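You operate a simulated robot arm through the tools that you are given. There is no shell and no other tool. Be economical: measure what you need, move in short steps, check, and stop when the job is done.

The job below is to be done with a simulated two-armed robot. You get a single attempt, and the scene is never put back.

Task
On the oak worktop top, fold the press cloth in half and then in half again.

It is judged by the outcome, as a careful person would: the job done as asked, and still so three seconds after it is handed in. It fails if anything else is knocked over, pushed out of place, dropped, spilled or broken. Flat cloth is picked up by pressing the open fingertips on it (5 to 10 N) and closing them slowly along it; thin cloth reads only 2 to 8 mm in the jaws.

Robot
Two 7-joint arms with two-finger parallel grippers on one trunk, on a base that drives. Base frame: it is fixed to the floor where the robot stands at the start and does not move with it; the origin is under the middle of the robot, x ahead of it, y to its left, z up. Readings come in mm, degrees, newtons and seconds.
The left shoulder is at the start at [70, 188, 1215], the right one opposite. Places, roughly: oak worktop top [600, 300, 900]. Payload 3.91 kg a hand.
The tool frame of a hand sits at the grasp point between the pads (the TCP): z along the fingers, y along the line on which they close. The tips reach 30 mm beyond it. The gripper opens to 110 mm. The fingers are 20 mm wide and 10 mm thick; the gripper's body (48 by 112 mm) begins 55 mm behind the TCP.
Orientation is that of the tool frame in the base frame, as a unit quaternion [x, y, z, w]. With the fingers straight down and closing along the base's y, the tool's x points along the base's -x, its y along +y and its z along -z.

Tools
- The arms move only by the tool move_arm. It takes "left_plan", "right_plan" or both (then of equal length, played together; a hand with none holds still); each is a list that holds one entry, the list of rows, each a list of 7 numbers: the opening, from 0 (shut) to 1 (fully open), then the shift along the base's x, y, z in mm, then the turn, a rotation vector about the base's x, y, z in degrees. In form: [[[grip, x, y, z, wx, wy, wz], ...]]. A call has 1 to 20 rows; each row shifts and turns the commanded pose from where the row before left it. Rows are played at 5 a second. More than 50 mm and 8.6 degrees between two rows, or a gripper value outside its range, and nothing of the call is played. Where a pose cannot be reached the arm comes as near as it can. A force on the tool above 40 N (or 10 N above the force at the start of the call, whichever is more), or a blocked arm, ends the call early, and 0.2 s more pass. Each finger travels about 72 mm/s and halts on what it meets, pressing with about 37 N; the grip force reading is that of the motor and also rises with nothing between the fingers. The clock runs only during rows and for 0.2 s after the last one: add rows that do not move to give the fingers time. The reply holds the time, the measured pose of the TCP, the force on the tool along the base axes, the opening and the grip force, in the units named above and with some noise.
- Cameras (640 x 400 px; columns grow to the right, rows downward): "scene" is now at [126.1, 6.1, 1421.9]; the picture's right is [0.09, -1.00, 0.00], its down [-0.77, -0.07, -0.64] and it looks along [0.64, 0.06, -0.77] (base axes); focal length 280 px, centre (320, 200). "left" rides on the left gripper at [72, -17, -103] in its tool frame; the picture's right is [0.23, 0.97, 0.00], its down [-0.76, 0.18, -0.62] and it looks along [-0.61, 0.14, 0.78] (tool axes); focal length 222 px, centre (320, 200). "right" rides on the right gripper at [72, 17, -103] in its tool frame; the picture's right is [-0.23, 0.97, 0.00], its down [-0.76, -0.18, -0.62] and it looks along [-0.61, -0.14, 0.78] (tool axes); focal length 222 px, centre (320, 200). There is no depth. A picture from a camera that has moved, and an enlarged one, comes with that camera's place and axes in the base frame and with its lens.
- snapshot(camera): a new picture of that camera. The clock stands still meanwhile.
- raise_lower(by): slides the trunk up (or, below 0, down) by that many mm; the arms and the scene camera ride with it, the base frame stays. It gives what a move gives, with no picture.
- steer(legs): drives the robot by 1 to 6 legs, each [ahead, turn to the left] in mm and degrees, along the robot's own axes; the way and the turn of a leg run together, so that a leg with both is an arc; at most 1500 mm and 180 degrees a leg. The arms and the cameras ride along, it lands a little off, and it stops where it bumps. It gives what a move gives.
- pan_tilt(pan, tilt): turns the head with the scene camera to pan (to the left, within 86 degrees either way) and tilt (down, from -29 to 69), counted from straight ahead of the robot. It gives what a move gives.
- close_up(camera, box): a new picture of the part [left, top, right, bottom] of that camera's present view, enlarged. The clock stands still meanwhile.
- close_job(): hands the job in; it is judged then, once.

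Go step by step. Nothing tells you exact positions but the pictures and the camera data: compare them with the known pose of the tool, close in by small moves and look again before you grip or let go. The budget is 120 turns and 108 pictures, counting those below and the enlarged ones. Unless the task says otherwise, let go and move clear before handing in.

The tools are called after "Request:" by a JSON object that holds its "fn" and its "kwargs". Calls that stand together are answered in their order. move_arm: Moves the arms, as the interface text tells. Its arguments: {"type":"object","properties":{"left_plan":{"type":"array","items":{"type":"array","items":{"type":"array","items":{"type":"number"}}}},"right_plan":{"type":"array","items":{"type":"array","items":{"type":"array","items":{"type":"number"}}}}},"required":[]} The other tools are called the same way: raise_lower (by) slides the trunk up or down; steer (legs) drives the base; pan_tilt (pan, tilt) turns the head that bears the scene camera; snapshot (camera) takes a picture; close_up (camera, box) takes an enlarged picture of a part of a camera's view; close_job () hands the job in.

At the start:

```text
clock: 0.0
left_tool_pos: [564.7, 286.8, 1057.6]
left_ee_rot: [-0.001, 1.0, 0.0, 0.0]
left_ft_force: [0.6, 0.0, 0.4]
left_grip_width: 110.0
left_gripper_force: 0.1
right_tool_pos: [568.8, -276.5, 1019.0]
right_ee_rot: [0.0, 1.0, 0.001, 0.0]
right_ft_force: [-0.3, 0.1, -0.4]
right_grip_width: 110.0
right_gripper_force: 0.0
trunk travel left (down, up): [-725.0, 215.0]
robot x, y, heading: [2.3, -2.0, -0.0]
head pan, tilt: [5.0, 50.4]
```

scene: 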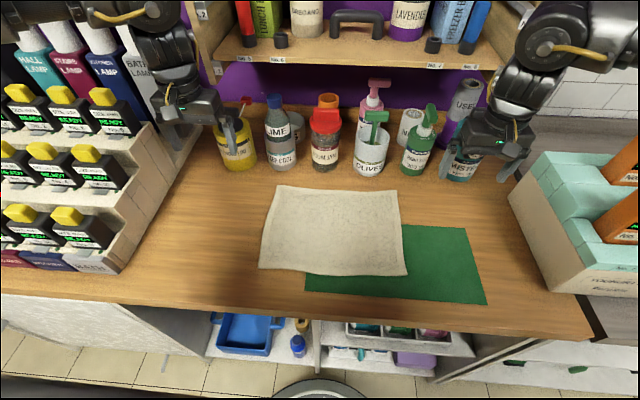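
right: 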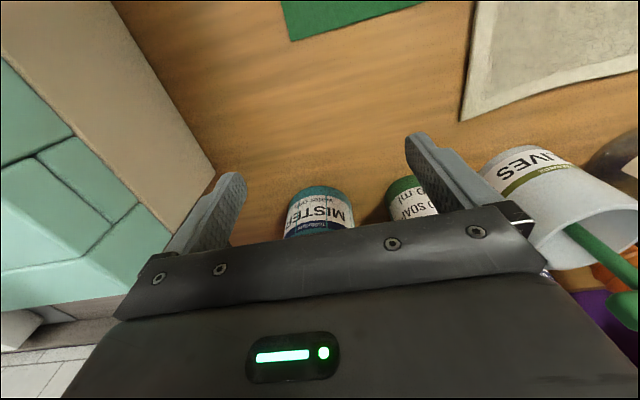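
left: 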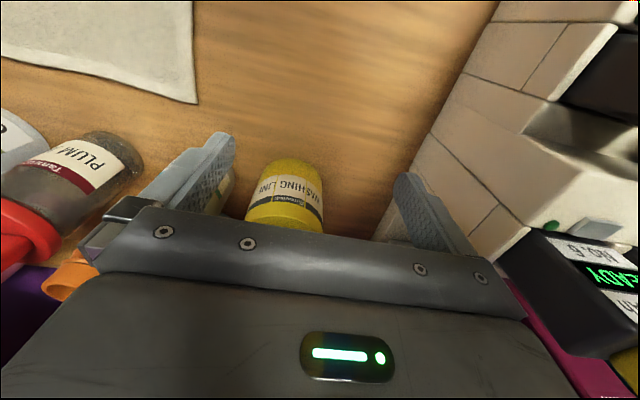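

The pale cloth lies roughly at x 397–650, y −160–175, on top of a green sheet at its near right side. I'll look closer before choosing how to fold.

Request:
{"fn": "close_up", "kwargs": {"camera": "scene", "box": [240, 170, 500, 332]}}

Request:
{"fn": "close_up", "kwargs": {"camera": "scene", "box": [200, 80, 520, 200]}}

```text
2.46 times, centred on (370, 251) of scene
camera zoom: at [126.1, 6.1, 1421.9], right [0.09, -1.0, 0.0], down [-0.77, -0.07, -0.64], along [0.64, 0.06, -0.77], focal length 690 px, centre (197, 74)
```

zoom: 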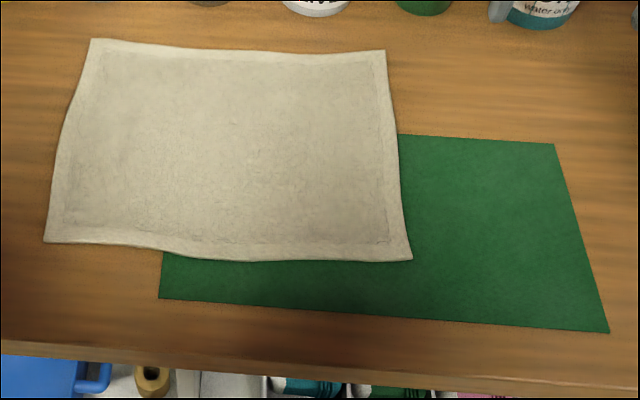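

```text
2.00 times, centred on (360, 140) of scene
camera zoom: at [126.1, 6.1, 1421.9], right [0.09, -1.0, 0.0], down [-0.77, -0.07, -0.64], along [0.64, 0.06, -0.77], focal length 560 px, centre (240, 320)
```

zoom: 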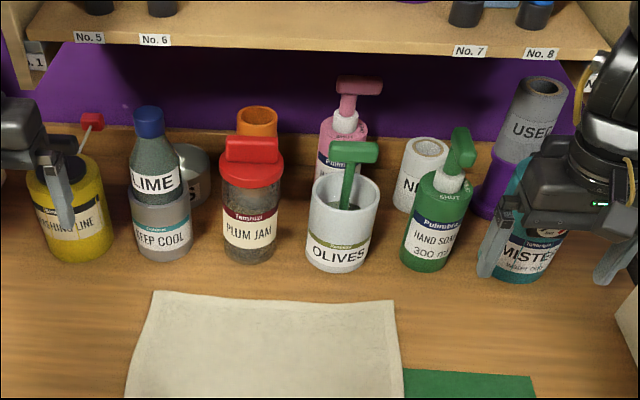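

The pale hemmed sheet is the press cloth and the green one a mat beneath it. I'll bring both hands over the far corners, with the fingers partly shut, and look.

Request:
{"fn": "move_arm", "kwargs": {"left_plan": [[[0.4, 0, -36, 0, 0, 0, 0], [0.4, 0, -36, 0, 0, 0, 0], [0.4, 0, -36, -10, 0, 0, 0], [0.4, 15, -35, -30, 0, 0, 0], [0.4, 20, 0, -35, 0, 0, 0], [0.4, 20, 0, -33, 0, 0, 0], [0.4, 0, 0, 0, 0, 0, 0]]], "right_plan": [[[0.4, 0, 36, 0, 0, 0, 0], [0.4, 0, 36, 0, 0, 0, 0], [0.4, 0, 36, -10, 0, 0, 0], [0.4, 15, 33, -20, 0, 0, 0], [0.4, 20, 0, -20, 0, 0, 0], [0.4, 20, 0, -19, 0, 0, 0], [0.4, 0, 0, 0, 0, 0, 0]]]}}

Request:
{"fn": "snapshot", "kwargs": {"camera": "scene"}}

Request:
{"fn": "snapshot", "kwargs": {"camera": "left"}}

Request:
{"fn": "snapshot", "kwargs": {"camera": "right"}}

```text
clock: 1.6
left_tool_pos: [618.6, 144.1, 949.8]
left_ee_rot: [-0.001, 1.0, 0.001, 0.0]
left_ft_force: [-1.5, -0.1, 0.3]
left_grip_width: 43.8
left_gripper_force: 0.0
right_tool_pos: [623.3, -136.1, 951.7]
right_ee_rot: [0.0, 1.0, -0.001, 0.0]
right_ft_force: [-0.1, -1.0, -0.1]
right_grip_width: 44.1
right_gripper_force: 0.1
trunk travel left (down, up): [-725.0, 215.0]
robot x, y, heading: [1.1, 0.3, -0.0]
head pan, tilt: [5.0, 50.4]
```

```text
102 pictures are left
camera scene: at [124.9, 6.0, 1422.0], right [0.09, -1.0, 0.0], down [-0.77, -0.07, -0.64], along [0.64, 0.06, -0.77], focal length 280 px, centre (320, 200)
```

scene: 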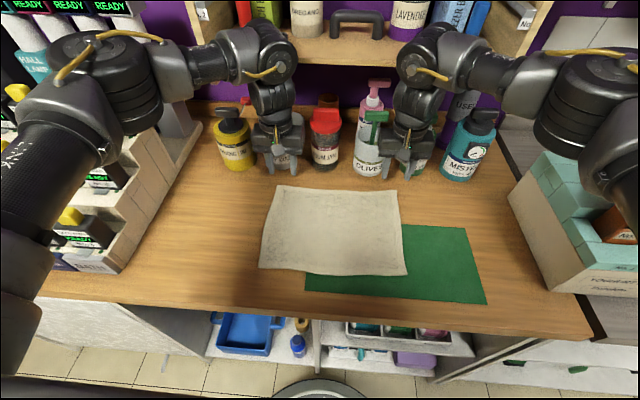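

```text
101 pictures are left
camera left: at [546.8, 126.0, 1053.1], right [-0.23, 0.97, 0.0], down [0.76, 0.18, 0.62], along [0.61, 0.14, -0.78], focal length 222 px, centre (320, 200)
```

left: 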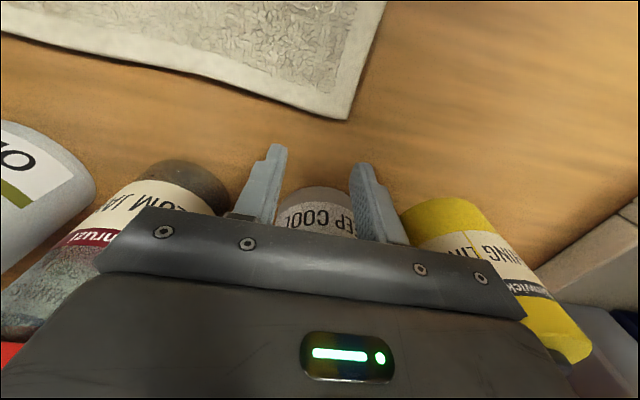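

```text
100 pictures are left
camera right: at [553.0, -118.9, 1054.4], right [0.23, 0.97, 0.0], down [0.76, -0.18, 0.62], along [0.61, -0.14, -0.78], focal length 222 px, centre (320, 200)
```

right: 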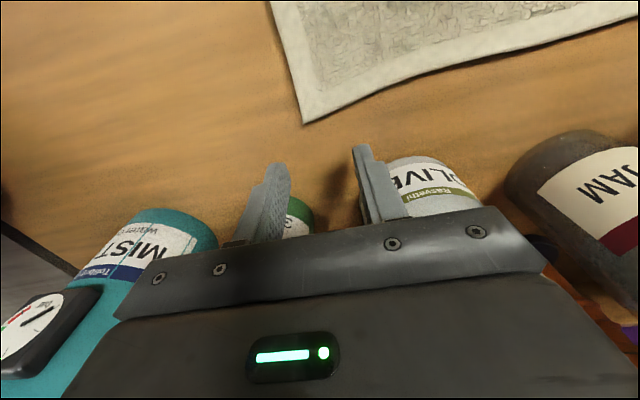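

The two views agree on a surface near z ≈ 900, so the cloth is about x 375–600, y −144–157. I'll pull both hands back over the corners and narrow the jaws to 30 mm.

Request:
{"fn": "move_arm", "kwargs": {"left_plan": [[[0.28, -20, -5, 10, 0, 0, 0], [0.28, -20, -8, 0, 0, 0, 0], [0.28, 0, 0, 0, 0, 0, 0]]], "right_plan": [[[0.28, -18, 8, 10, 0, 0, 0], [0.28, -17, 10, 0, 0, 0, 0], [0.28, 0, 0, 0, 0, 0, 0]]]}}

Request:
{"fn": "snapshot", "kwargs": {"camera": "left"}}

Request:
{"fn": "snapshot", "kwargs": {"camera": "right"}}

```text
clock: 2.4
left_tool_pos: [579.4, 132.1, 957.9]
left_ee_rot: [-0.001, 1.0, 0.0, -0.001]
left_ft_force: [-0.5, 0.5, 0.3]
left_grip_width: 31.0
left_gripper_force: 0.1
right_tool_pos: [590.1, -118.1, 961.3]
right_ee_rot: [-0.001, 1.0, 0.001, -0.001]
right_ft_force: [0.1, 0.1, -0.2]
right_grip_width: 30.8
right_gripper_force: 0.0
trunk travel left (down, up): [-725.0, 215.0]
robot x, y, heading: [-2.8, 0.5, -0.2]
head pan, tilt: [5.0, 50.4]
```

```text
99 pictures are left
camera left: at [507.6, 115.1, 1061.5], right [-0.23, 0.97, 0.0], down [0.76, 0.18, 0.62], along [0.61, 0.14, -0.78], focal length 222 px, centre (320, 200)
```

left: 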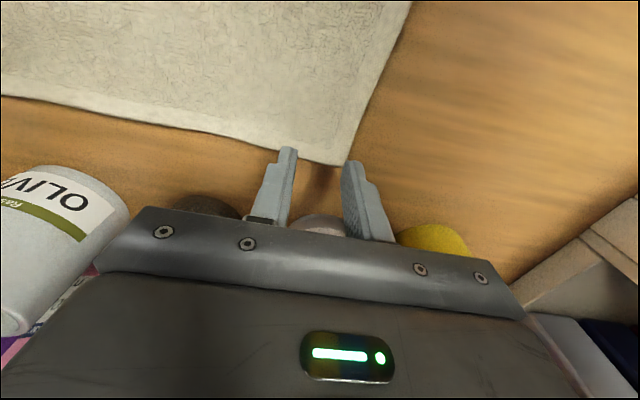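

```text
98 pictures are left
camera right: at [519.3, -100.9, 1063.7], right [0.23, 0.97, 0.0], down [0.76, -0.18, 0.62], along [0.61, -0.14, -0.78], focal length 222 px, centre (320, 200)
```

right: 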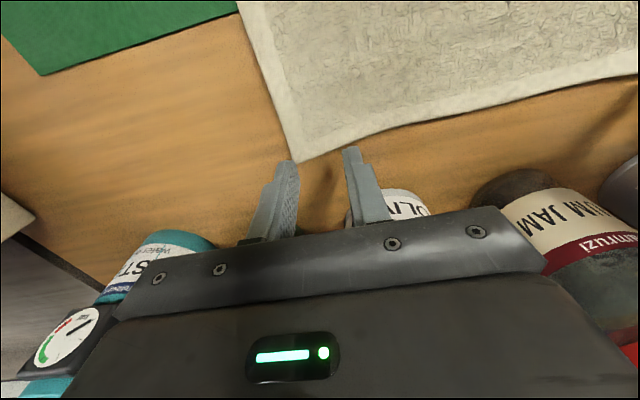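

The corners lie near (593, 150) and (603, −139). I'll shift a little inward and go down to just above the cloth, then by small steps to contact.

Request:
{"fn": "move_arm", "kwargs": {"left_plan": [[[0.28, -3, -8, 0, 0, 0, 0], [0.28, 0, 0, -10, 0, 0, 0], [0.28, 0, 0, -8, 0, 0, 0], [0.28, 0, 0, 0, 0, 0, 0]]], "right_plan": [[[0.28, -4, 8, 0, 0, 0, 0], [0.28, 0, 0, -12, 0, 0, 0], [0.28, 0, 0, -9, 0, 0, 0], [0.28, 0, 0, 0, 0, 0, 0]]]}}

Request:
{"fn": "snapshot", "kwargs": {"camera": "left"}}

Request:
{"fn": "snapshot", "kwargs": {"camera": "right"}}

```text
clock: 3.4
left_tool_pos: [574.3, 124.7, 942.2]
left_ee_rot: [-0.001, 1.0, 0.0, 0.0]
left_ft_force: [0.4, -0.6, 0.0]
left_grip_width: 30.9
left_gripper_force: 0.1
right_tool_pos: [584.3, -109.0, 939.3]
right_ee_rot: [-0.001, 1.0, 0.0, 0.0]
right_ft_force: [0.7, 0.4, 0.1]
right_grip_width: 31.0
right_gripper_force: 0.1
trunk travel left (down, up): [-725.0, 215.0]
robot x, y, heading: [0.6, -2.1, -0.1]
head pan, tilt: [5.0, 50.4]
```

```text
97 pictures are left
camera left: at [503.9, 106.3, 1044.3], right [-0.23, 0.97, 0.0], down [0.76, 0.18, 0.62], along [0.61, 0.14, -0.78], focal length 222 px, centre (320, 200)
```

left: 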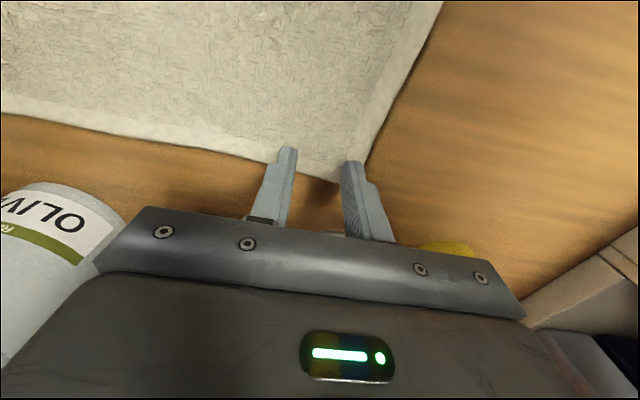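

```text
96 pictures are left
camera right: at [513.3, -91.7, 1041.8], right [0.23, 0.97, 0.0], down [0.76, -0.18, 0.62], along [0.61, -0.14, -0.78], focal length 222 px, centre (320, 200)
```

right: 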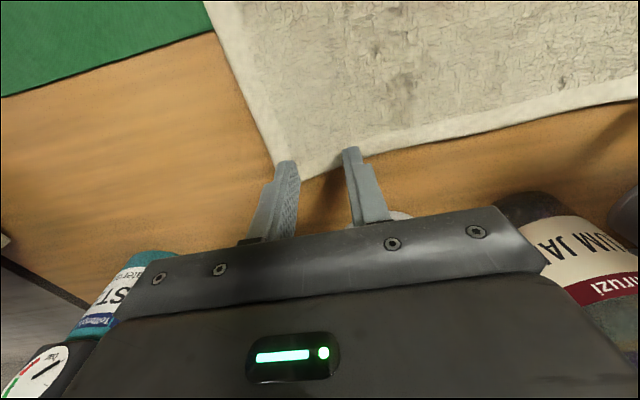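

Both jaws now sit inside the corners. I'll shift the right a bit more inward and lower by small steps to feel the cloth.

Request:
{"fn": "move_arm", "kwargs": {"left_plan": [[[0.28, -3, -2, -3, 0, 0, 0], [0.28, 0, 0, -3, 0, 0, 0], [0.28, 0, 0, 0, 0, 0, 0]]], "right_plan": [[[0.28, -4, 5, -2, 0, 0, 0], [0.28, 0, 0, -2, 0, 0, 0], [0.28, 0, 0, 0, 0, 0, 0]]]}}

```text
clock: 4.2
left_tool_pos: [572.9, 123.0, 935.1]
left_ee_rot: [-0.001, 1.0, 0.0, 0.001]
left_ft_force: [0.3, 0.2, 0.1]
left_grip_width: 30.7
left_gripper_force: 0.0
right_tool_pos: [580.3, -102.5, 935.7]
right_ee_rot: [-0.001, 1.0, 0.0, 0.001]
right_ft_force: [-0.4, -0.4, 0.2]
right_grip_width: 30.8
right_gripper_force: 0.0
trunk travel left (down, up): [-725.0, 215.0]
robot x, y, heading: [-0.4, 0.4, 0.1]
head pan, tilt: [5.0, 50.4]
```

Request:
{"fn": "move_arm", "kwargs": {"left_plan": [[[0.28, 0, 0, -2, 0, 0, 0], [0.28, 0, 0, -2, 0, 0, 0], [0.28, 0, 0, 0, 0, 0, 0]]], "right_plan": [[[0.28, 0, 0, -2, 0, 0, 0], [0.28, 0, 0, -2, 0, 0, 0], [0.28, 0, 0, 0, 0, 0, 0]]]}}

```text
clock: 5.0
left_tool_pos: [572.9, 122.1, 932.3]
left_ee_rot: [-0.001, 1.0, 0.0, 0.002]
left_ft_force: [0.8, 1.4, 17.2]
left_grip_width: 31.0
left_gripper_force: 0.1
right_tool_pos: [579.8, -103.4, 934.1]
right_ee_rot: [-0.001, 1.0, 0.0, 0.001]
right_ft_force: [1.3, 0.4, 4.3]
right_grip_width: 30.7
right_gripper_force: 0.1
trunk travel left (down, up): [-725.0, 215.0]
robot x, y, heading: [-2.0, 2.6, 0.1]
head pan, tilt: [5.0, 50.4]
```

Both hands touch: left 17 N, right 4 N. I'll ease the left, press the right slightly, then close slowly.

Request:
{"fn": "move_arm", "kwargs": {"left_plan": [[[0.28, 0, 0, 1.2, 0, 0, 0], [0.28, 0, 0, 0, 0, 0, 0]]], "right_plan": [[[0.28, 0, 0, -0.4, 0, 0, 0], [0.28, 0, 0, 0, 0, 0, 0]]]}}

```text
clock: 5.6
left_tool_pos: [572.4, 122.3, 933.3]
left_ee_rot: [-0.001, 1.0, 0.0, 0.002]
left_ft_force: [2.4, 0.6, 10.0]
left_grip_width: 31.1
left_gripper_force: 0.1
right_tool_pos: [580.1, -103.3, 934.0]
right_ee_rot: [-0.001, 1.0, 0.0, 0.001]
right_ft_force: [2.0, 0.1, 12.8]
right_grip_width: 30.7
right_gripper_force: 0.0
trunk travel left (down, up): [-725.0, 215.0]
robot x, y, heading: [2.2, 0.7, 0.0]
head pan, tilt: [5.0, 50.4]
```

Request:
{"fn": "move_arm", "kwargs": {"left_plan": [[[0.26, 0, 0, 0.4, 0, 0, 0], [0.22, 0, 0, 0, 0, 0, 0], [0.18, 0, 0, 0, 0, 0, 0], [0.14, 0, 0, 0, 0, 0, 0], [0.1, 0, 0, 0, 0, 0, 0], [0.06, 0, 0, 0, 0, 0, 0], [0.03, 0, 0, 0, 0, 0, 0], [0.0, 0, 0, 0, 0, 0, 0], [0.0, 0, 0, 0, 0, 0, 0]]], "right_plan": [[[0.26, 0, 0, 0.5, 0, 0, 0], [0.22, 0, 0, 0, 0, 0, 0], [0.18, 0, 0, 0, 0, 0, 0], [0.14, 0, 0, 0, 0, 0, 0], [0.1, 0, 0, 0, 0, 0, 0], [0.06, 0, 0, 0, 0, 0, 0], [0.03, 0, 0, 0, 0, 0, 0], [0.0, 0, 0, 0, 0, 0, 0], [0.0, 0, 0, 0, 0, 0, 0]]]}}

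Request:
{"fn": "snapshot", "kwargs": {"camera": "left"}}

Request:
{"fn": "snapshot", "kwargs": {"camera": "right"}}

```text
clock: 7.6
left_tool_pos: [572.1, 121.7, 932.7]
left_ee_rot: [0.0, 1.0, -0.001, 0.001]
left_ft_force: [0.3, -9.9, 6.4]
left_grip_width: 3.4
left_gripper_force: 36.6
right_tool_pos: [579.4, -103.2, 933.0]
right_ee_rot: [-0.001, 1.0, 0.0, 0.001]
right_ft_force: [-1.0, 10.1, 7.7]
right_grip_width: 3.7
right_gripper_force: 37.6
trunk travel left (down, up): [-725.0, 215.0]
robot x, y, heading: [-1.7, 2.4, 0.0]
head pan, tilt: [5.0, 50.4]
```

```text
95 pictures are left
camera left: at [501.2, 104.3, 1036.6], right [-0.23, 0.97, 0.0], down [0.76, 0.18, 0.62], along [0.61, 0.14, -0.78], focal length 222 px, centre (320, 200)
```

left: 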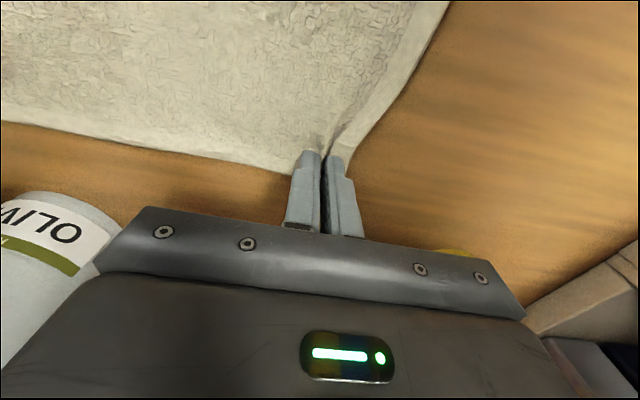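

```text
94 pictures are left
camera right: at [508.4, -86.0, 1035.8], right [0.23, 0.97, 0.0], down [0.76, -0.18, 0.62], along [0.61, -0.14, -0.78], focal length 222 px, centre (320, 200)
```

right: 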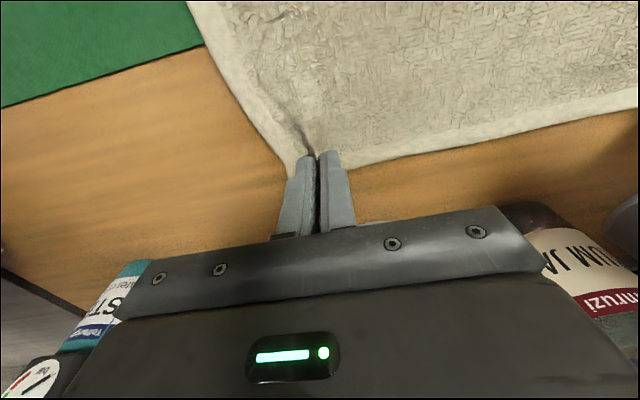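

Both corners are held (3.4 and 3.7 mm in the jaws). I'll lift along an arc to halfway and look.

Request:
{"fn": "move_arm", "kwargs": {"left_plan": [[[0, -1, -2, 10, 0, 0, 0], [0, -2, -1, 11, 0, 0, 0], [0, -9, 0, 19, 0, 0, 0], [0, -14, 0, 16, 0, 0, 0], [0, -18, 0, 13, 0, 0, 0], [0, -22, 0, 8, 0, 0, 0], [0, -23, 0, 3, 0, 0, 0], [0, 0, 0, 0, 0, 0, 0]]], "right_plan": [[[0, -1, 2, 10, 0, 0, 0], [0, -2, 1, 11, 0, 0, 0], [0, -9, 0, 19, 0, 0, 0], [0, -14, 0, 16, 0, 0, 0], [0, -18, 0, 13, 0, 0, 0], [0, -22, 0, 8, 0, 0, 0], [0, -23, 0, 3, 0, 0, 0], [0, 0, 0, 0, 0, 0, 0]]]}}

Request:
{"fn": "snapshot", "kwargs": {"camera": "scene"}}

Request:
{"fn": "snapshot", "kwargs": {"camera": "left"}}

```text
clock: 9.4
left_tool_pos: [512.5, 122.1, 1009.4]
left_ee_rot: [0.001, 1.0, 0.0, -0.001]
left_ft_force: [-0.2, -10.4, 0.7]
left_grip_width: 3.4
left_gripper_force: 36.8
left hand out of reach, approached as far as the arm can: row 6, 7
right_tool_pos: [517.0, -102.5, 1010.8]
right_ee_rot: [-0.002, 1.0, 0.002, -0.002]
right_ft_force: [-0.4, 9.5, 0.0]
right_grip_width: 3.2
right_gripper_force: 36.7
right hand out of reach, approached as far as the arm can: row 7
trunk travel left (down, up): [-725.0, 215.0]
robot x, y, heading: [2.8, -2.2, 0.3]
head pan, tilt: [5.0, 50.4]
```

```text
93 pictures are left
camera scene: at [126.0, 6.2, 1421.9], right [0.09, -1.0, 0.0], down [-0.77, -0.07, -0.64], along [0.64, 0.06, -0.77], focal length 280 px, centre (320, 200)
```

scene: 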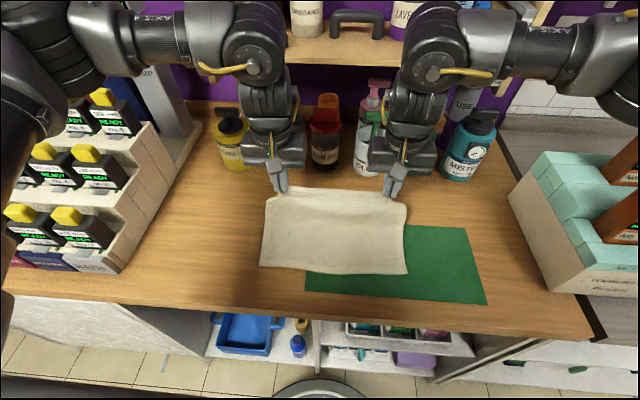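

```text
92 pictures are left
camera left: at [440.9, 105.4, 1113.6], right [-0.23, 0.97, 0.0], down [0.76, 0.18, 0.62], along [0.61, 0.14, -0.78], focal length 222 px, centre (320, 200)
```

left: 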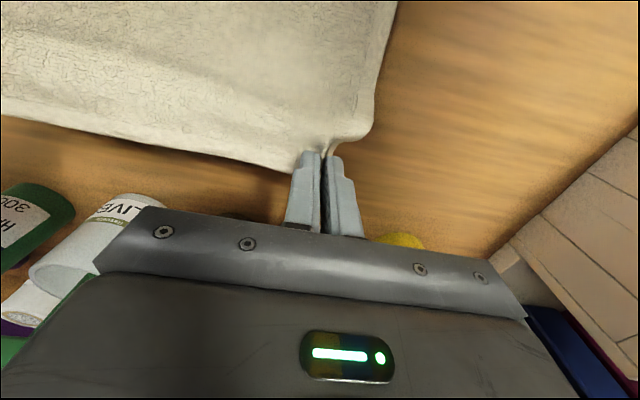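

The arms run short of reach inward at that height, so I'll carry the cloth by driving the base backwards in small steps, lowering in between.

Request:
{"fn": "steer", "kwargs": {"legs": [[-45, 0]]}}

Request:
{"fn": "move_arm", "kwargs": {"left_plan": [[[0, 0, 0, -5, 0, 0, 0], [0, 0, 0, -5, 0, 0, 0]]], "right_plan": [[[0, 0, 0, -5, 0, 0, 0], [0, 0, 0, -5, 0, 0, 0]]]}}

```text
clock: 10.3
left_tool_pos: [469.9, 122.1, 1008.3]
left_ee_rot: [0.0, 1.0, -0.002, -0.003]
left_ft_force: [0.1, -11.1, -0.1]
left_grip_width: 3.4
left_gripper_force: 37.4
right_tool_pos: [473.5, -102.7, 1006.8]
right_ee_rot: [-0.002, 1.0, 0.0, -0.003]
right_ft_force: [0.0, 11.1, -0.2]
right_grip_width: 3.2
right_gripper_force: 37.0
trunk travel left (down, up): [-725.0, 215.0]
robot x, y, heading: [-47.8, -1.0, 0.2]
head pan, tilt: [5.0, 50.4]
```

```text
clock: 10.9
left_tool_pos: [468.8, 121.9, 999.3]
left_ee_rot: [0.001, 1.0, -0.001, -0.001]
left_ft_force: [0.4, -8.6, 0.0]
left_grip_width: 3.4
left_gripper_force: 36.4
right_tool_pos: [471.3, -101.8, 999.1]
right_ee_rot: [-0.002, 1.0, 0.001, -0.002]
right_ft_force: [0.7, 8.7, 0.0]
right_grip_width: 3.8
right_gripper_force: 37.1
trunk travel left (down, up): [-725.0, 215.0]
robot x, y, heading: [-46.8, -0.9, -0.0]
head pan, tilt: [5.0, 50.4]
```

That works. I'll keep stepping back and down, and slacken the sideways tension a little.

Request:
{"fn": "steer", "kwargs": {"legs": [[-32, 0]]}}

Request:
{"fn": "move_arm", "kwargs": {"left_plan": [[[0, 0, -1, -6, 0, 0, 0], [0, 0, -1, -6, 0, 0, 0], [0, 0, -1, -6, 0, 0, 0]]], "right_plan": [[[0, 0, 1, -6, 0, 0, 0], [0, 0, 1, -6, 0, 0, 0], [0, 0, 1, -6, 0, 0, 0]]]}}

Request:
{"fn": "snapshot", "kwargs": {"camera": "scene"}}

Request:
{"fn": "snapshot", "kwargs": {"camera": "left"}}

```text
clock: 11.8
left_tool_pos: [438.0, 122.5, 995.6]
left_ee_rot: [0.0, 1.0, -0.001, -0.004]
left_ft_force: [0.7, -10.8, -0.4]
left_grip_width: 3.4
left_gripper_force: 36.9
right_tool_pos: [443.4, -102.3, 996.2]
right_ee_rot: [-0.001, 1.0, 0.001, -0.003]
right_ft_force: [0.2, 9.9, -0.1]
right_grip_width: 3.4
right_gripper_force: 36.7
trunk travel left (down, up): [-725.0, 215.0]
robot x, y, heading: [-74.5, -1.7, 0.0]
head pan, tilt: [5.0, 50.4]
```

```text
clock: 12.6
left_tool_pos: [433.8, 118.5, 981.2]
left_ee_rot: [0.0, 1.0, 0.0, -0.002]
left_ft_force: [-0.3, -2.7, -0.2]
left_grip_width: 3.4
left_gripper_force: 37.0
right_tool_pos: [438.8, -100.2, 981.5]
right_ee_rot: [-0.002, 1.0, 0.001, -0.001]
right_ft_force: [-0.3, 3.3, 0.1]
right_grip_width: 3.6
right_gripper_force: 37.1
trunk travel left (down, up): [-725.0, 215.0]
robot x, y, heading: [-75.5, -1.8, -0.0]
head pan, tilt: [5.0, 50.4]
```

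```text
91 pictures are left
camera scene: at [48.2, 6.1, 1422.1], right [0.09, -1.0, 0.0], down [-0.77, -0.07, -0.64], along [0.64, 0.06, -0.77], focal length 280 px, centre (320, 200)
```

scene: 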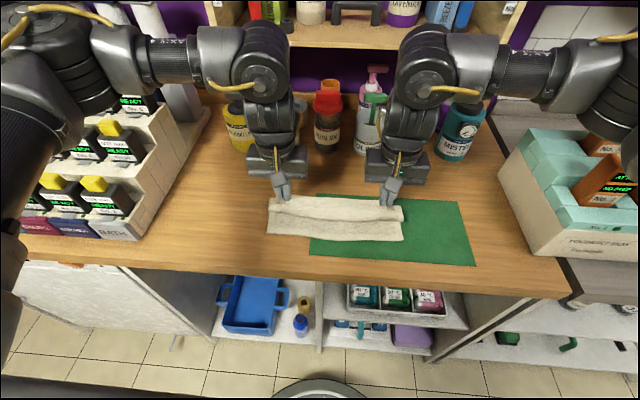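

```text
90 pictures are left
camera left: at [363.1, 102.0, 1085.3], right [-0.23, 0.97, 0.0], down [0.76, 0.18, 0.62], along [0.61, 0.14, -0.78], focal length 222 px, centre (320, 200)
```

left: 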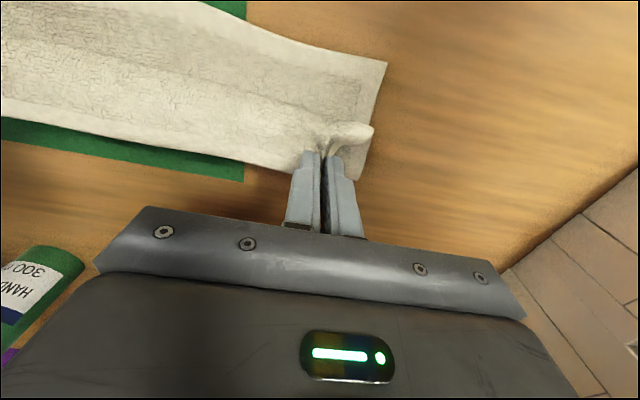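

The fold is forming cleanly and the near left corner lies at (375, 151). I'll continue back and down.

Request:
{"fn": "steer", "kwargs": {"legs": [[-26, 0]]}}

Request:
{"fn": "move_arm", "kwargs": {"left_plan": [[[0, 0, 0, -6, 0, 0, 0], [0, 0, 0, -6, 0, 0, 0], [0, 0, 0, -6, 0, 0, 0], [0, 0, 0, -4, 0, 0, 0]]], "right_plan": [[[0, 0, 0, -6, 0, 0, 0], [0, 0, 0, -6, 0, 0, 0], [0, 0, 0, -6, 0, 0, 0], [0, 0, 0, -4, 0, 0, 0]]]}}

Request:
{"fn": "snapshot", "kwargs": {"camera": "right"}}

Request:
{"fn": "snapshot", "kwargs": {"camera": "left"}}

```text
clock: 13.4
left_tool_pos: [411.7, 119.1, 980.0]
left_ee_rot: [0.0, 1.0, -0.001, -0.004]
left_ft_force: [-0.2, -3.2, -0.6]
left_grip_width: 3.3
left_gripper_force: 36.9
right_tool_pos: [416.3, -98.8, 979.6]
right_ee_rot: [-0.002, 1.0, 0.001, -0.004]
right_ft_force: [-0.4, 1.9, 0.0]
right_grip_width: 3.5
right_gripper_force: 37.4
trunk travel left (down, up): [-725.0, 215.0]
robot x, y, heading: [-104.4, 1.9, 0.0]
head pan, tilt: [5.0, 50.4]
```

```text
clock: 14.4
left_tool_pos: [409.6, 117.5, 958.4]
left_ee_rot: [0.0, 1.0, -0.001, -0.002]
left_ft_force: [0.3, -1.9, -0.2]
left_grip_width: 3.4
left_gripper_force: 37.1
right_tool_pos: [413.6, -99.3, 959.6]
right_ee_rot: [-0.002, 1.0, 0.001, -0.002]
right_ft_force: [-0.3, 3.3, -0.4]
right_grip_width: 3.5
right_gripper_force: 37.1
trunk travel left (down, up): [-725.0, 215.0]
robot x, y, heading: [-104.0, -1.1, -0.1]
head pan, tilt: [5.0, 50.4]
```

```text
89 pictures are left
camera right: at [342.8, -83.4, 1062.2], right [0.22, 0.97, 0.0], down [0.76, -0.18, 0.62], along [0.6, -0.14, -0.78], focal length 222 px, centre (320, 200)
```

right: 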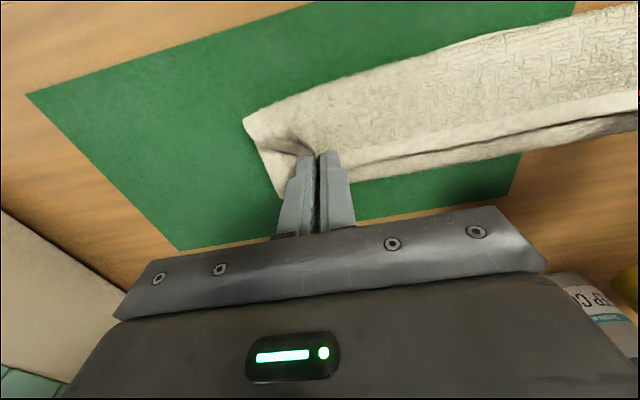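

```text
88 pictures are left
camera left: at [338.2, 101.9, 1062.1], right [-0.23, 0.97, 0.0], down [0.76, 0.18, 0.62], along [0.6, 0.14, -0.78], focal length 222 px, centre (320, 200)
```

left: 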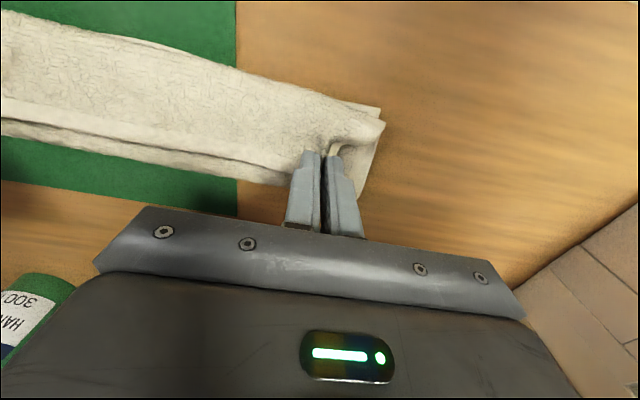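

Nearly down. I'll zoom in on how the upper edge lines up with the lower one before setting it down.

Request:
{"fn": "close_up", "kwargs": {"camera": "right", "box": [220, 40, 420, 165]}}

Request:
{"fn": "close_up", "kwargs": {"camera": "left", "box": [220, 60, 420, 185]}}

Request:
{"fn": "close_up", "kwargs": {"camera": "scene", "box": [240, 150, 440, 275]}}

```text
3.20 times, centred on (320, 102) of right
camera zoom: at [342.8, -83.4, 1062.2], right [0.22, 0.97, 0.0], down [0.76, -0.18, 0.62], along [0.6, -0.14, -0.78], focal length 711 px, centre (320, 512)
```

zoom: 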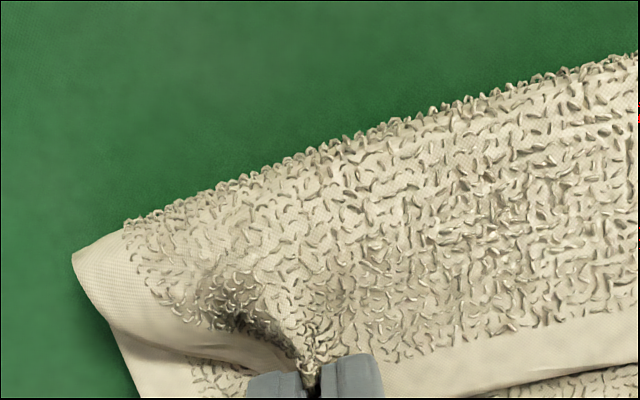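

```text
3.20 times, centred on (320, 122) of left
camera zoom: at [338.2, 101.9, 1062.1], right [-0.23, 0.97, 0.0], down [0.76, 0.18, 0.62], along [0.6, 0.14, -0.78], focal length 711 px, centre (320, 448)
```

zoom: 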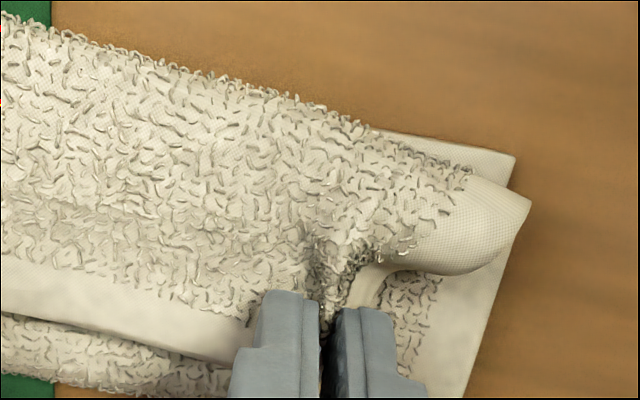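

```text
3.20 times, centred on (340, 212) of scene
camera zoom: at [24.5, 6.2, 1421.8], right [0.09, -1.0, 0.0], down [-0.77, -0.07, -0.64], along [0.63, 0.06, -0.77], focal length 896 px, centre (256, 160)
```

zoom: 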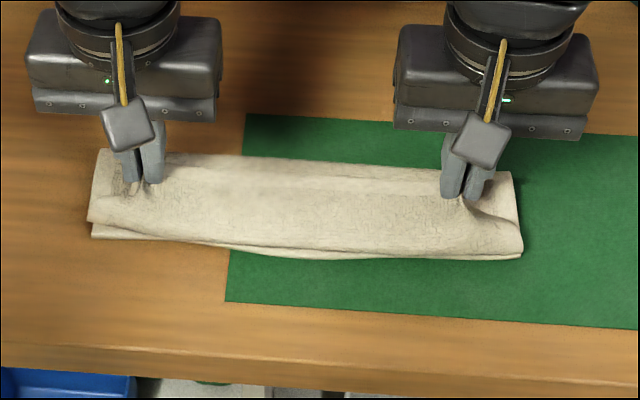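

The cloth is too limp: with the fingers vertical the edge stays pointing away and the slack is bunching into a Z-fold. I'll lift again (using the trunk), then pitch the hands so the fingers point forward and the edge can turn over.

Request:
{"fn": "raise_lower", "kwargs": {"by": 100}}

Request:
{"fn": "move_arm", "kwargs": {"left_plan": [[[0, 15, 0, 0, 0, -4, 0], [0, 15, 0, 0, 0, -5, 0], [0, 15, 0, 0, 0, -6, 0], [0, 15, 0, 0, 0, -6, 0], [0, 15, 0, 0, 0, -6, 0], [0, 15, 0, 0, 0, -6, 0], [0, 0, 0, 0, 0, -6, 0], [0, 0, 0, 0, 0, -6, 0], [0, 0, 0, 0, 0, 0, 0]]], "right_plan": [[[0, 15, 0, 0, 0, -4, 0], [0, 15, 0, 0, 0, -5, 0], [0, 15, 0, 0, 0, -6, 0], [0, 15, 0, 0, 0, -6, 0], [0, 15, 0, 0, 0, -6, 0], [0, 15, 0, 0, 0, -6, 0], [0, 0, 0, 0, 0, -6, 0], [0, 0, 0, 0, 0, -6, 0], [0, 0, 0, 0, 0, 0, 0]]]}}

Request:
{"fn": "snapshot", "kwargs": {"camera": "scene"}}

Request:
{"fn": "snapshot", "kwargs": {"camera": "left"}}

```text
clock: 15.7
left_tool_pos: [409.2, 118.7, 1059.4]
left_ee_rot: [0.0, 1.0, -0.002, -0.002]
left_ft_force: [0.3, -3.4, 0.1]
left_grip_width: 3.4
left_gripper_force: 37.0
right_tool_pos: [412.1, -100.3, 1060.0]
right_ee_rot: [-0.002, 1.0, 0.001, -0.001]
right_ft_force: [0.5, 3.2, 0.4]
right_grip_width: 3.5
right_gripper_force: 36.9
trunk travel left (down, up): [-825.0, 115.0]
robot x, y, heading: [-105.1, -0.5, -0.3]
head pan, tilt: [5.0, 50.4]
```

```text
clock: 17.7
left_tool_pos: [506.0, 120.9, 1055.7]
left_ee_rot: [0.002, 0.924, -0.003, 0.382]
left_ft_force: [0.6, -6.4, 0.8]
left_grip_width: 3.4
left_gripper_force: 36.8
left hand out of reach, approached as far as the arm can: row 8
right_tool_pos: [511.5, -100.3, 1057.3]
right_ee_rot: [-0.003, 0.924, 0.002, 0.382]
right_ft_force: [0.3, 6.6, 1.1]
right_grip_width: 3.3
right_gripper_force: 36.9
right hand out of reach, approached as far as the arm can: row 8
trunk travel left (down, up): [-825.0, 115.0]
robot x, y, heading: [-103.8, -1.3, -0.1]
head pan, tilt: [5.0, 50.4]
```

```text
84 pictures are left
camera scene: at [23.4, 6.1, 1521.9], right [0.09, -1.0, 0.0], down [-0.77, -0.07, -0.64], along [0.64, 0.06, -0.77], focal length 280 px, centre (320, 200)
```

scene: 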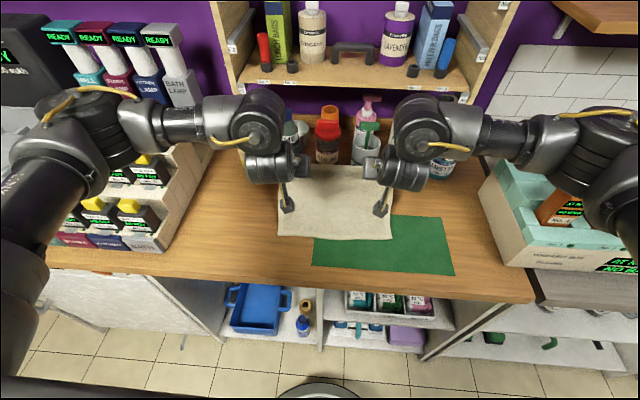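

```text
83 pictures are left
camera left: at [382.9, 104.6, 1077.7], right [-0.16, 0.97, -0.16], down [0.1, 0.18, 0.98], along [0.98, 0.14, -0.13], focal length 222 px, centre (320, 200)
```

left: 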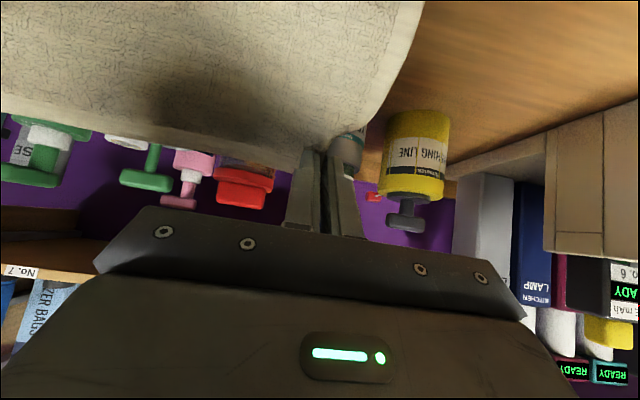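

The cloth hangs freely with hands pitched 45°. I'll back the base up and extend the arms to gain room for more pitch.

Request:
{"fn": "steer", "kwargs": {"legs": [[-90, 0]]}}

Request:
{"fn": "move_arm", "kwargs": {"left_plan": [[[0, 20, 0, -5, 0, 0, 0], [0, 20, 0, -5, 0, -5, 0], [0, 20, 0, -5, 0, -6, 0], [0, 0, 0, -5, 0, -6, 0], [0, 0, 0, -5, 0, -6, 0], [0, 0, 0, 0, 0, -6, 0], [0, 0, 0, 0, 0, 0, 0]]], "right_plan": [[[0, 20, 0, -5, 0, 0, 0], [0, 20, 0, -5, 0, -5, 0], [0, 20, 0, -5, 0, -6, 0], [0, 0, 0, -5, 0, -6, 0], [0, 0, 0, -5, 0, -6, 0], [0, 0, 0, 0, 0, -6, 0], [0, 0, 0, 0, 0, 0, 0]]]}}

Request:
{"fn": "snapshot", "kwargs": {"camera": "scene"}}

```text
clock: 18.8
left_tool_pos: [421.4, 121.3, 1052.3]
left_ee_rot: [0.001, 0.925, -0.002, 0.38]
left_ft_force: [0.1, -8.0, -0.6]
left_grip_width: 3.1
left_gripper_force: 37.0
right_tool_pos: [428.3, -101.4, 1054.7]
right_ee_rot: [-0.003, 0.926, 0.002, 0.378]
right_ft_force: [-0.2, 7.1, -0.2]
right_grip_width: 3.8
right_gripper_force: 36.6
trunk travel left (down, up): [-825.0, 115.0]
robot x, y, heading: [-192.5, 2.9, -0.1]
head pan, tilt: [5.0, 50.4]
```

```text
clock: 20.4
left_tool_pos: [477.4, 120.7, 1030.5]
left_ee_rot: [0.002, 0.799, -0.002, 0.601]
left_ft_force: [0.1, -5.4, -0.9]
left_grip_width: 3.3
left_gripper_force: 36.7
right_tool_pos: [483.0, -99.9, 1031.9]
right_ee_rot: [-0.003, 0.799, 0.0, 0.601]
right_ft_force: [-1.3, 5.7, -0.3]
right_grip_width: 3.6
right_gripper_force: 36.7
trunk travel left (down, up): [-825.0, 115.0]
robot x, y, heading: [-190.1, 1.9, -0.1]
head pan, tilt: [5.0, 50.4]
```

```text
82 pictures are left
camera scene: at [-64.2, 6.4, 1521.9], right [0.09, -1.0, 0.0], down [-0.77, -0.07, -0.64], along [0.64, 0.06, -0.77], focal length 280 px, centre (320, 200)
```

scene: 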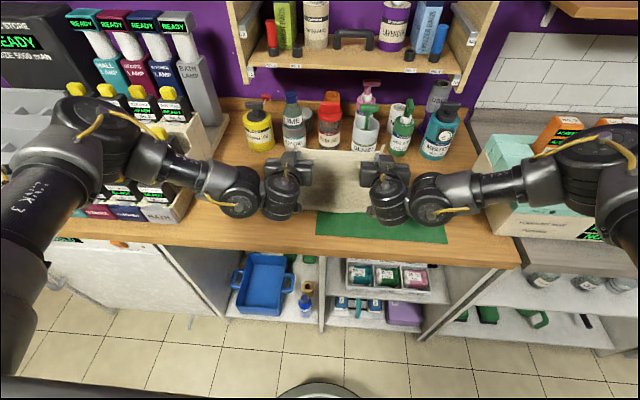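

Pitching works, but the real trouble is that I hold the cloth 20 mm in from its edge, so that strip would curl. I'll lay the cloth back flat and regrip right at its very edge.

Request:
{"fn": "move_arm", "kwargs": {"left_plan": [[[0, 0, 0, 0, 0, 7, 0], [0, 0, 0, 0, 0, 7, 0], [0, 0, 0, 0, 0, 7, 0], [0, 0, 0, 0, 0, 7, 0], [0, 0, 0, -5, 0, 7, 0], [0, 0, 0, -5, 0, 7, 0], [0, 5, 0, -8, 0, 7, 0], [0, 5, 0, -8, 0, 7, 0], [0, 5, 0, -8, 0, 7, 0], [0, 5, 0, -8, 0, 7, 0], [0, 5, 0, -8, 0, 3.9, 0], [0, 5, 0, -8, 0, 0, 0]]], "right_plan": [[[0, 0, 0, 0, 0, 7, 0], [0, 0, 0, 0, 0, 7, 0], [0, 0, 0, 0, 0, 7, 0], [0, 0, 0, 0, 0, 7, 0], [0, 0, 0, -5, 0, 7, 0], [0, 0, 0, -5, 0, 7, 0], [0, 5, 0, -8, 0, 7, 0], [0, 5, 0, -8, 0, 7, 0], [0, 5, 0, -8, 0, 7, 0], [0, 5, 0, -8, 0, 7, 0], [0, 5, 0, -8, 0, 3.9, 0], [0, 5, 0, -8, 0, 0, 0]]]}}

Request:
{"fn": "steer", "kwargs": {"legs": [[40, 0]]}}

Request:
{"fn": "snapshot", "kwargs": {"camera": "scene"}}

```text
clock: 23.0
left_tool_pos: [508.4, 121.2, 972.2]
left_ee_rot: [0.0, 1.0, -0.003, -0.001]
left_ft_force: [0.2, -8.3, 0.2]
left_grip_width: 3.3
left_gripper_force: 36.8
right_tool_pos: [512.2, -101.4, 973.8]
right_ee_rot: [-0.003, 1.0, 0.003, -0.001]
right_ft_force: [-0.1, 8.0, 0.4]
right_grip_width: 3.5
right_gripper_force: 36.7
trunk travel left (down, up): [-825.0, 115.0]
robot x, y, heading: [-190.0, 1.9, -0.1]
head pan, tilt: [5.0, 50.4]
```

```text
clock: 23.9
left_tool_pos: [542.6, 121.9, 974.2]
left_ee_rot: [0.0, 1.0, -0.002, 0.002]
left_ft_force: [0.0, -7.9, -1.9]
left_grip_width: 3.2
left_gripper_force: 36.7
right_tool_pos: [548.7, -101.0, 975.5]
right_ee_rot: [-0.001, 1.0, 0.003, 0.002]
right_ft_force: [0.2, 7.6, -1.7]
right_grip_width: 3.6
right_gripper_force: 37.0
trunk travel left (down, up): [-825.0, 115.0]
robot x, y, heading: [-149.0, 0.5, 0.2]
head pan, tilt: [5.0, 50.4]
```

```text
81 pictures are left
camera scene: at [-23.1, 6.3, 1521.4], right [0.09, -1.0, 0.0], down [-0.77, -0.07, -0.64], along [0.63, 0.06, -0.77], focal length 280 px, centre (320, 200)
```

scene: 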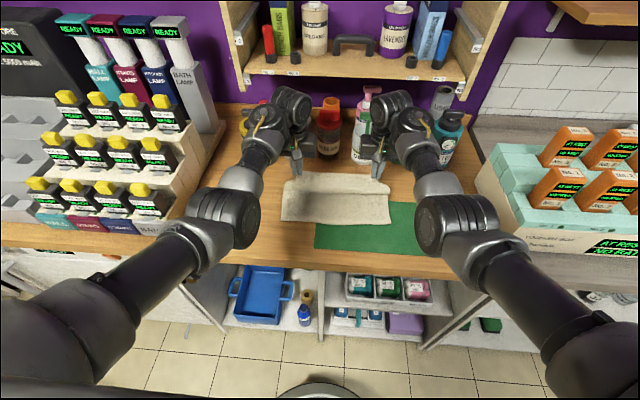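

The cloth slid about 28 mm forward while being carried back (near edge now x≈404). I'll lay it flat here, release, and inspect.

Request:
{"fn": "move_arm", "kwargs": {"left_plan": [[[0, 12, 0, -8, 0, 0, 0], [0, 12, 0, -8, 0, 0, 0], [0, 12, 0, -8, 0, 0, 0], [0, 12, 0, -8, 0, 0, 0], [0, 6, 0, -5, 0, 0, 0], [0, 0, 0, 0, 0, 0, 0]]], "right_plan": [[[0, 12, 0, -8, 0, 0, 0], [0, 12, 0, -8, 0, 0, 0], [0, 12, 0, -8, 0, 0, 0], [0, 12, 0, -8, 0, 0, 0], [0, 6, 0, -6, 0, 0, 0], [0, 0, 0, 0, 0, 0, 0]]]}}

Request:
{"fn": "snapshot", "kwargs": {"camera": "left"}}

Request:
{"fn": "snapshot", "kwargs": {"camera": "right"}}

```text
clock: 25.3
left_tool_pos: [573.8, 122.9, 950.1]
left_ee_rot: [-0.001, 1.0, -0.002, 0.003]
left_ft_force: [0.3, -9.1, 1.0]
left_grip_width: 3.6
left_gripper_force: 37.4
left hand out of reach, approached as far as the arm can: row 3, 4, 5
right_tool_pos: [570.6, -100.4, 957.6]
right_ee_rot: [-0.003, 1.0, 0.003, 0.004]
right_ft_force: [0.1, 9.6, -0.9]
right_grip_width: 3.4
right_gripper_force: 36.4
right hand out of reach, approached as far as the arm can: row 3, 4, 5
trunk travel left (down, up): [-825.0, 115.0]
robot x, y, heading: [-150.4, 1.0, 0.2]
head pan, tilt: [5.0, 50.4]
```

```text
80 pictures are left
camera left: at [501.6, 106.8, 1053.7], right [-0.23, 0.97, -0.01], down [0.76, 0.18, 0.63], along [0.61, 0.14, -0.78], focal length 222 px, centre (320, 200)
```

left: 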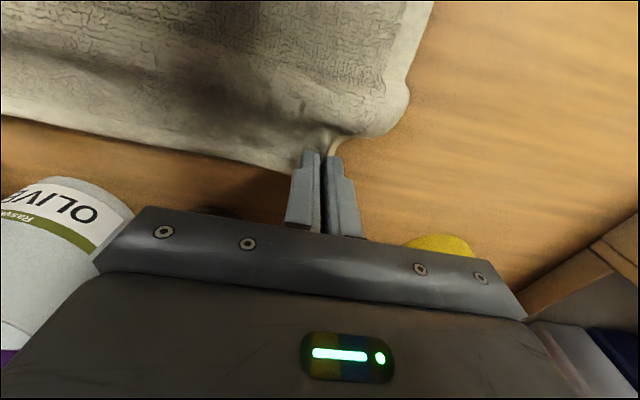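

```text
79 pictures are left
camera right: at [499.8, -84.6, 1060.7], right [0.22, 0.97, 0.01], down [0.76, -0.18, 0.63], along [0.61, -0.13, -0.78], focal length 222 px, centre (320, 200)
```

right: 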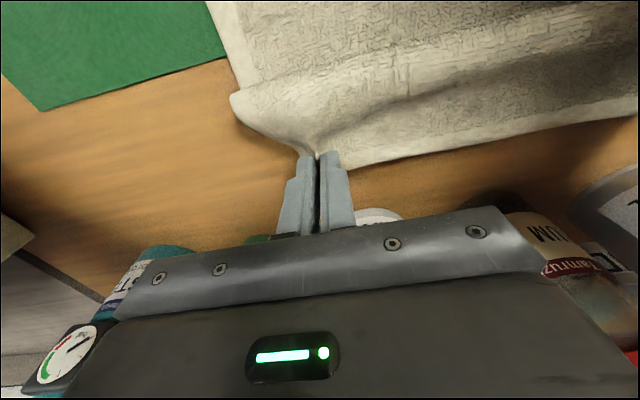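

The arms are at their outer limit, so I'll drive forward a little and finish lowering.

Request:
{"fn": "steer", "kwargs": {"legs": [[50, 0]]}}

```text
clock: 26.2
left_tool_pos: [629.4, 123.4, 948.9]
left_ee_rot: [-0.002, 1.0, -0.002, 0.005]
left_ft_force: [1.3, -5.3, 0.1]
left_grip_width: 3.3
left_gripper_force: 36.9
right_tool_pos: [627.4, -98.4, 956.9]
right_ee_rot: [-0.002, 1.0, 0.002, 0.005]
right_ft_force: [1.0, 4.6, -2.6]
right_grip_width: 3.8
right_gripper_force: 37.2
trunk travel left (down, up): [-825.0, 115.0]
robot x, y, heading: [-100.9, 0.6, 0.2]
head pan, tilt: [5.0, 50.4]
```

That went a bit farther than wanted; I'll come back in x, and check the bottles.

Request:
{"fn": "move_arm", "kwargs": {"left_plan": [[[0, -10, 0, 0, 0, 0, 0], [0, -10, 0, 0, 0, 0, 0], [0, -8, 0, 0, 0, 0, 0], [0, 0, 0, 0, 0, 0, 0]]], "right_plan": [[[0, -10, 0, 0, 0, 0, 0], [0, -10, 0, 0, 0, 0, 0], [0, -8, 0, 0, 0, 0, 0], [0, 0, 0, 0, 0, 0, 0]]]}}

Request:
{"fn": "snapshot", "kwargs": {"camera": "scene"}}

Request:
{"fn": "snapshot", "kwargs": {"camera": "left"}}

Request:
{"fn": "snapshot", "kwargs": {"camera": "right"}}

```text
clock: 27.2
left_tool_pos: [601.0, 122.2, 951.0]
left_ee_rot: [-0.001, 1.0, -0.002, 0.004]
left_ft_force: [0.1, -5.0, -0.3]
left_grip_width: 3.2
left_gripper_force: 36.9
right_tool_pos: [604.8, -98.3, 958.6]
right_ee_rot: [-0.002, 1.0, 0.002, 0.005]
right_ft_force: [0.0, 5.2, -3.6]
right_grip_width: 3.5
right_gripper_force: 36.9
right hand out of reach, approached as far as the arm can: row 1
trunk travel left (down, up): [-825.0, 115.0]
robot x, y, heading: [-97.0, -3.0, 0.3]
head pan, tilt: [5.0, 50.4]
```

```text
78 pictures are left
camera scene: at [30.5, 6.8, 1521.5], right [0.09, -1.0, 0.0], down [-0.77, -0.07, -0.64], along [0.63, 0.06, -0.77], focal length 280 px, centre (320, 200)
```

scene: 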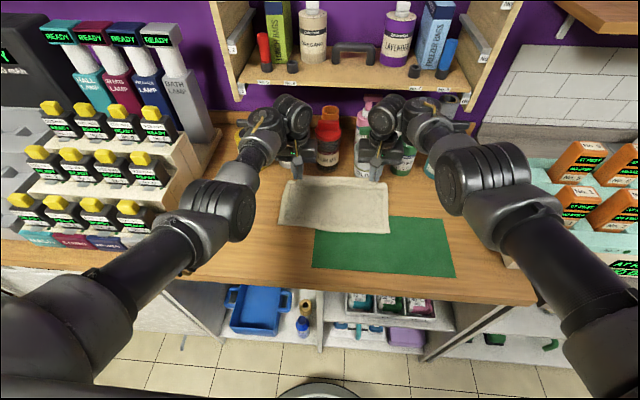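

```text
77 pictures are left
camera left: at [528.6, 106.0, 1054.0], right [-0.23, 0.97, -0.01], down [0.76, 0.18, 0.63], along [0.61, 0.14, -0.78], focal length 222 px, centre (320, 200)
```

left: 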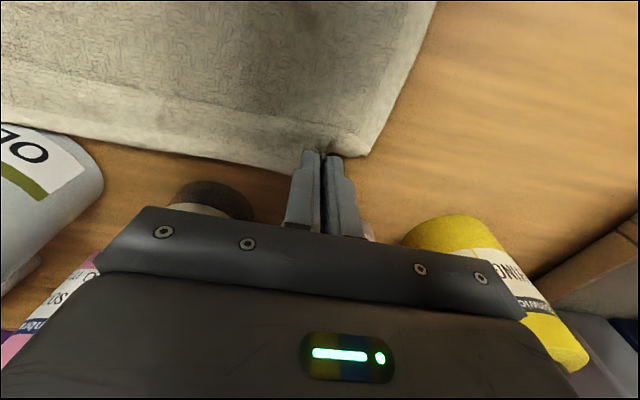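

```text
76 pictures are left
camera right: at [533.7, -82.0, 1060.7], right [0.22, 0.97, 0.01], down [0.76, -0.18, 0.63], along [0.61, -0.14, -0.78], focal length 222 px, centre (320, 200)
```

right: 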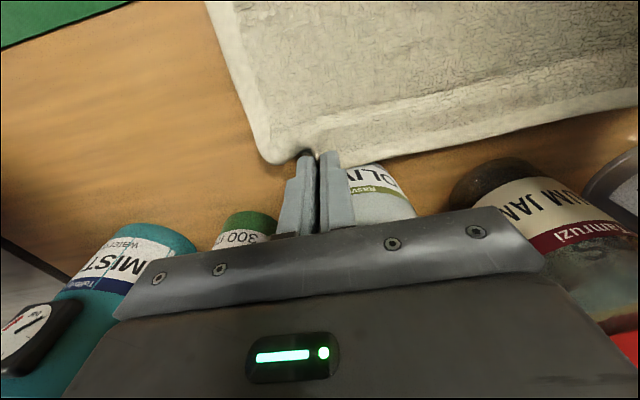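

Nothing was upset, but the cloth has crept forward. Better idea: lift the cloth fully hanging, then lay its lower half towards me and bring the held edge forward on top, so the held edge lies naturally without curl.

Request:
{"fn": "raise_lower", "kwargs": {"by": 110}}

Request:
{"fn": "steer", "kwargs": {"legs": [[-60, 0]]}}

Request:
{"fn": "snapshot", "kwargs": {"camera": "scene"}}

```text
clock: 28.6
left_tool_pos: [598.0, 122.1, 1062.3]
left_ee_rot: [0.0, 1.0, -0.002, 0.006]
left_ft_force: [-0.3, -5.8, 0.0]
left_grip_width: 3.5
left_gripper_force: 37.7
right_tool_pos: [604.4, -99.5, 1069.8]
right_ee_rot: [-0.002, 1.0, 0.003, 0.005]
right_ft_force: [-0.4, 4.9, -3.6]
right_grip_width: 3.6
right_gripper_force: 37.1
trunk travel left (down, up): [-935.0, 5.0]
robot x, y, heading: [-97.9, -0.8, -0.0]
head pan, tilt: [5.0, 50.4]
```

```text
clock: 29.6
left_tool_pos: [553.1, 121.9, 1055.5]
left_ee_rot: [-0.001, 1.0, -0.002, 0.0]
left_ft_force: [0.0, -4.3, -0.4]
left_grip_width: 3.3
left_gripper_force: 36.6
right_tool_pos: [556.9, -98.2, 1062.9]
right_ee_rot: [-0.002, 1.0, 0.003, 0.0]
right_ft_force: [-0.8, 4.7, -3.3]
right_grip_width: 3.4
right_gripper_force: 37.3
trunk travel left (down, up): [-935.0, 5.0]
robot x, y, heading: [-159.1, 4.5, -0.1]
head pan, tilt: [5.0, 50.4]
```

```text
75 pictures are left
camera scene: at [-12.8, 6.4, 1631.1], right [0.09, -1.0, 0.0], down [-0.77, -0.07, -0.63], along [0.63, 0.06, -0.78], focal length 280 px, centre (320, 200)
```

scene: 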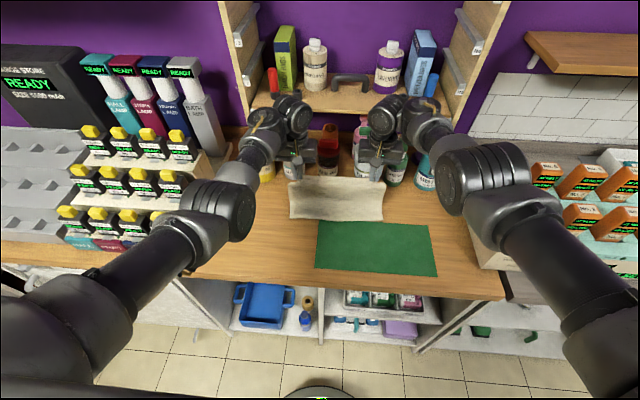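

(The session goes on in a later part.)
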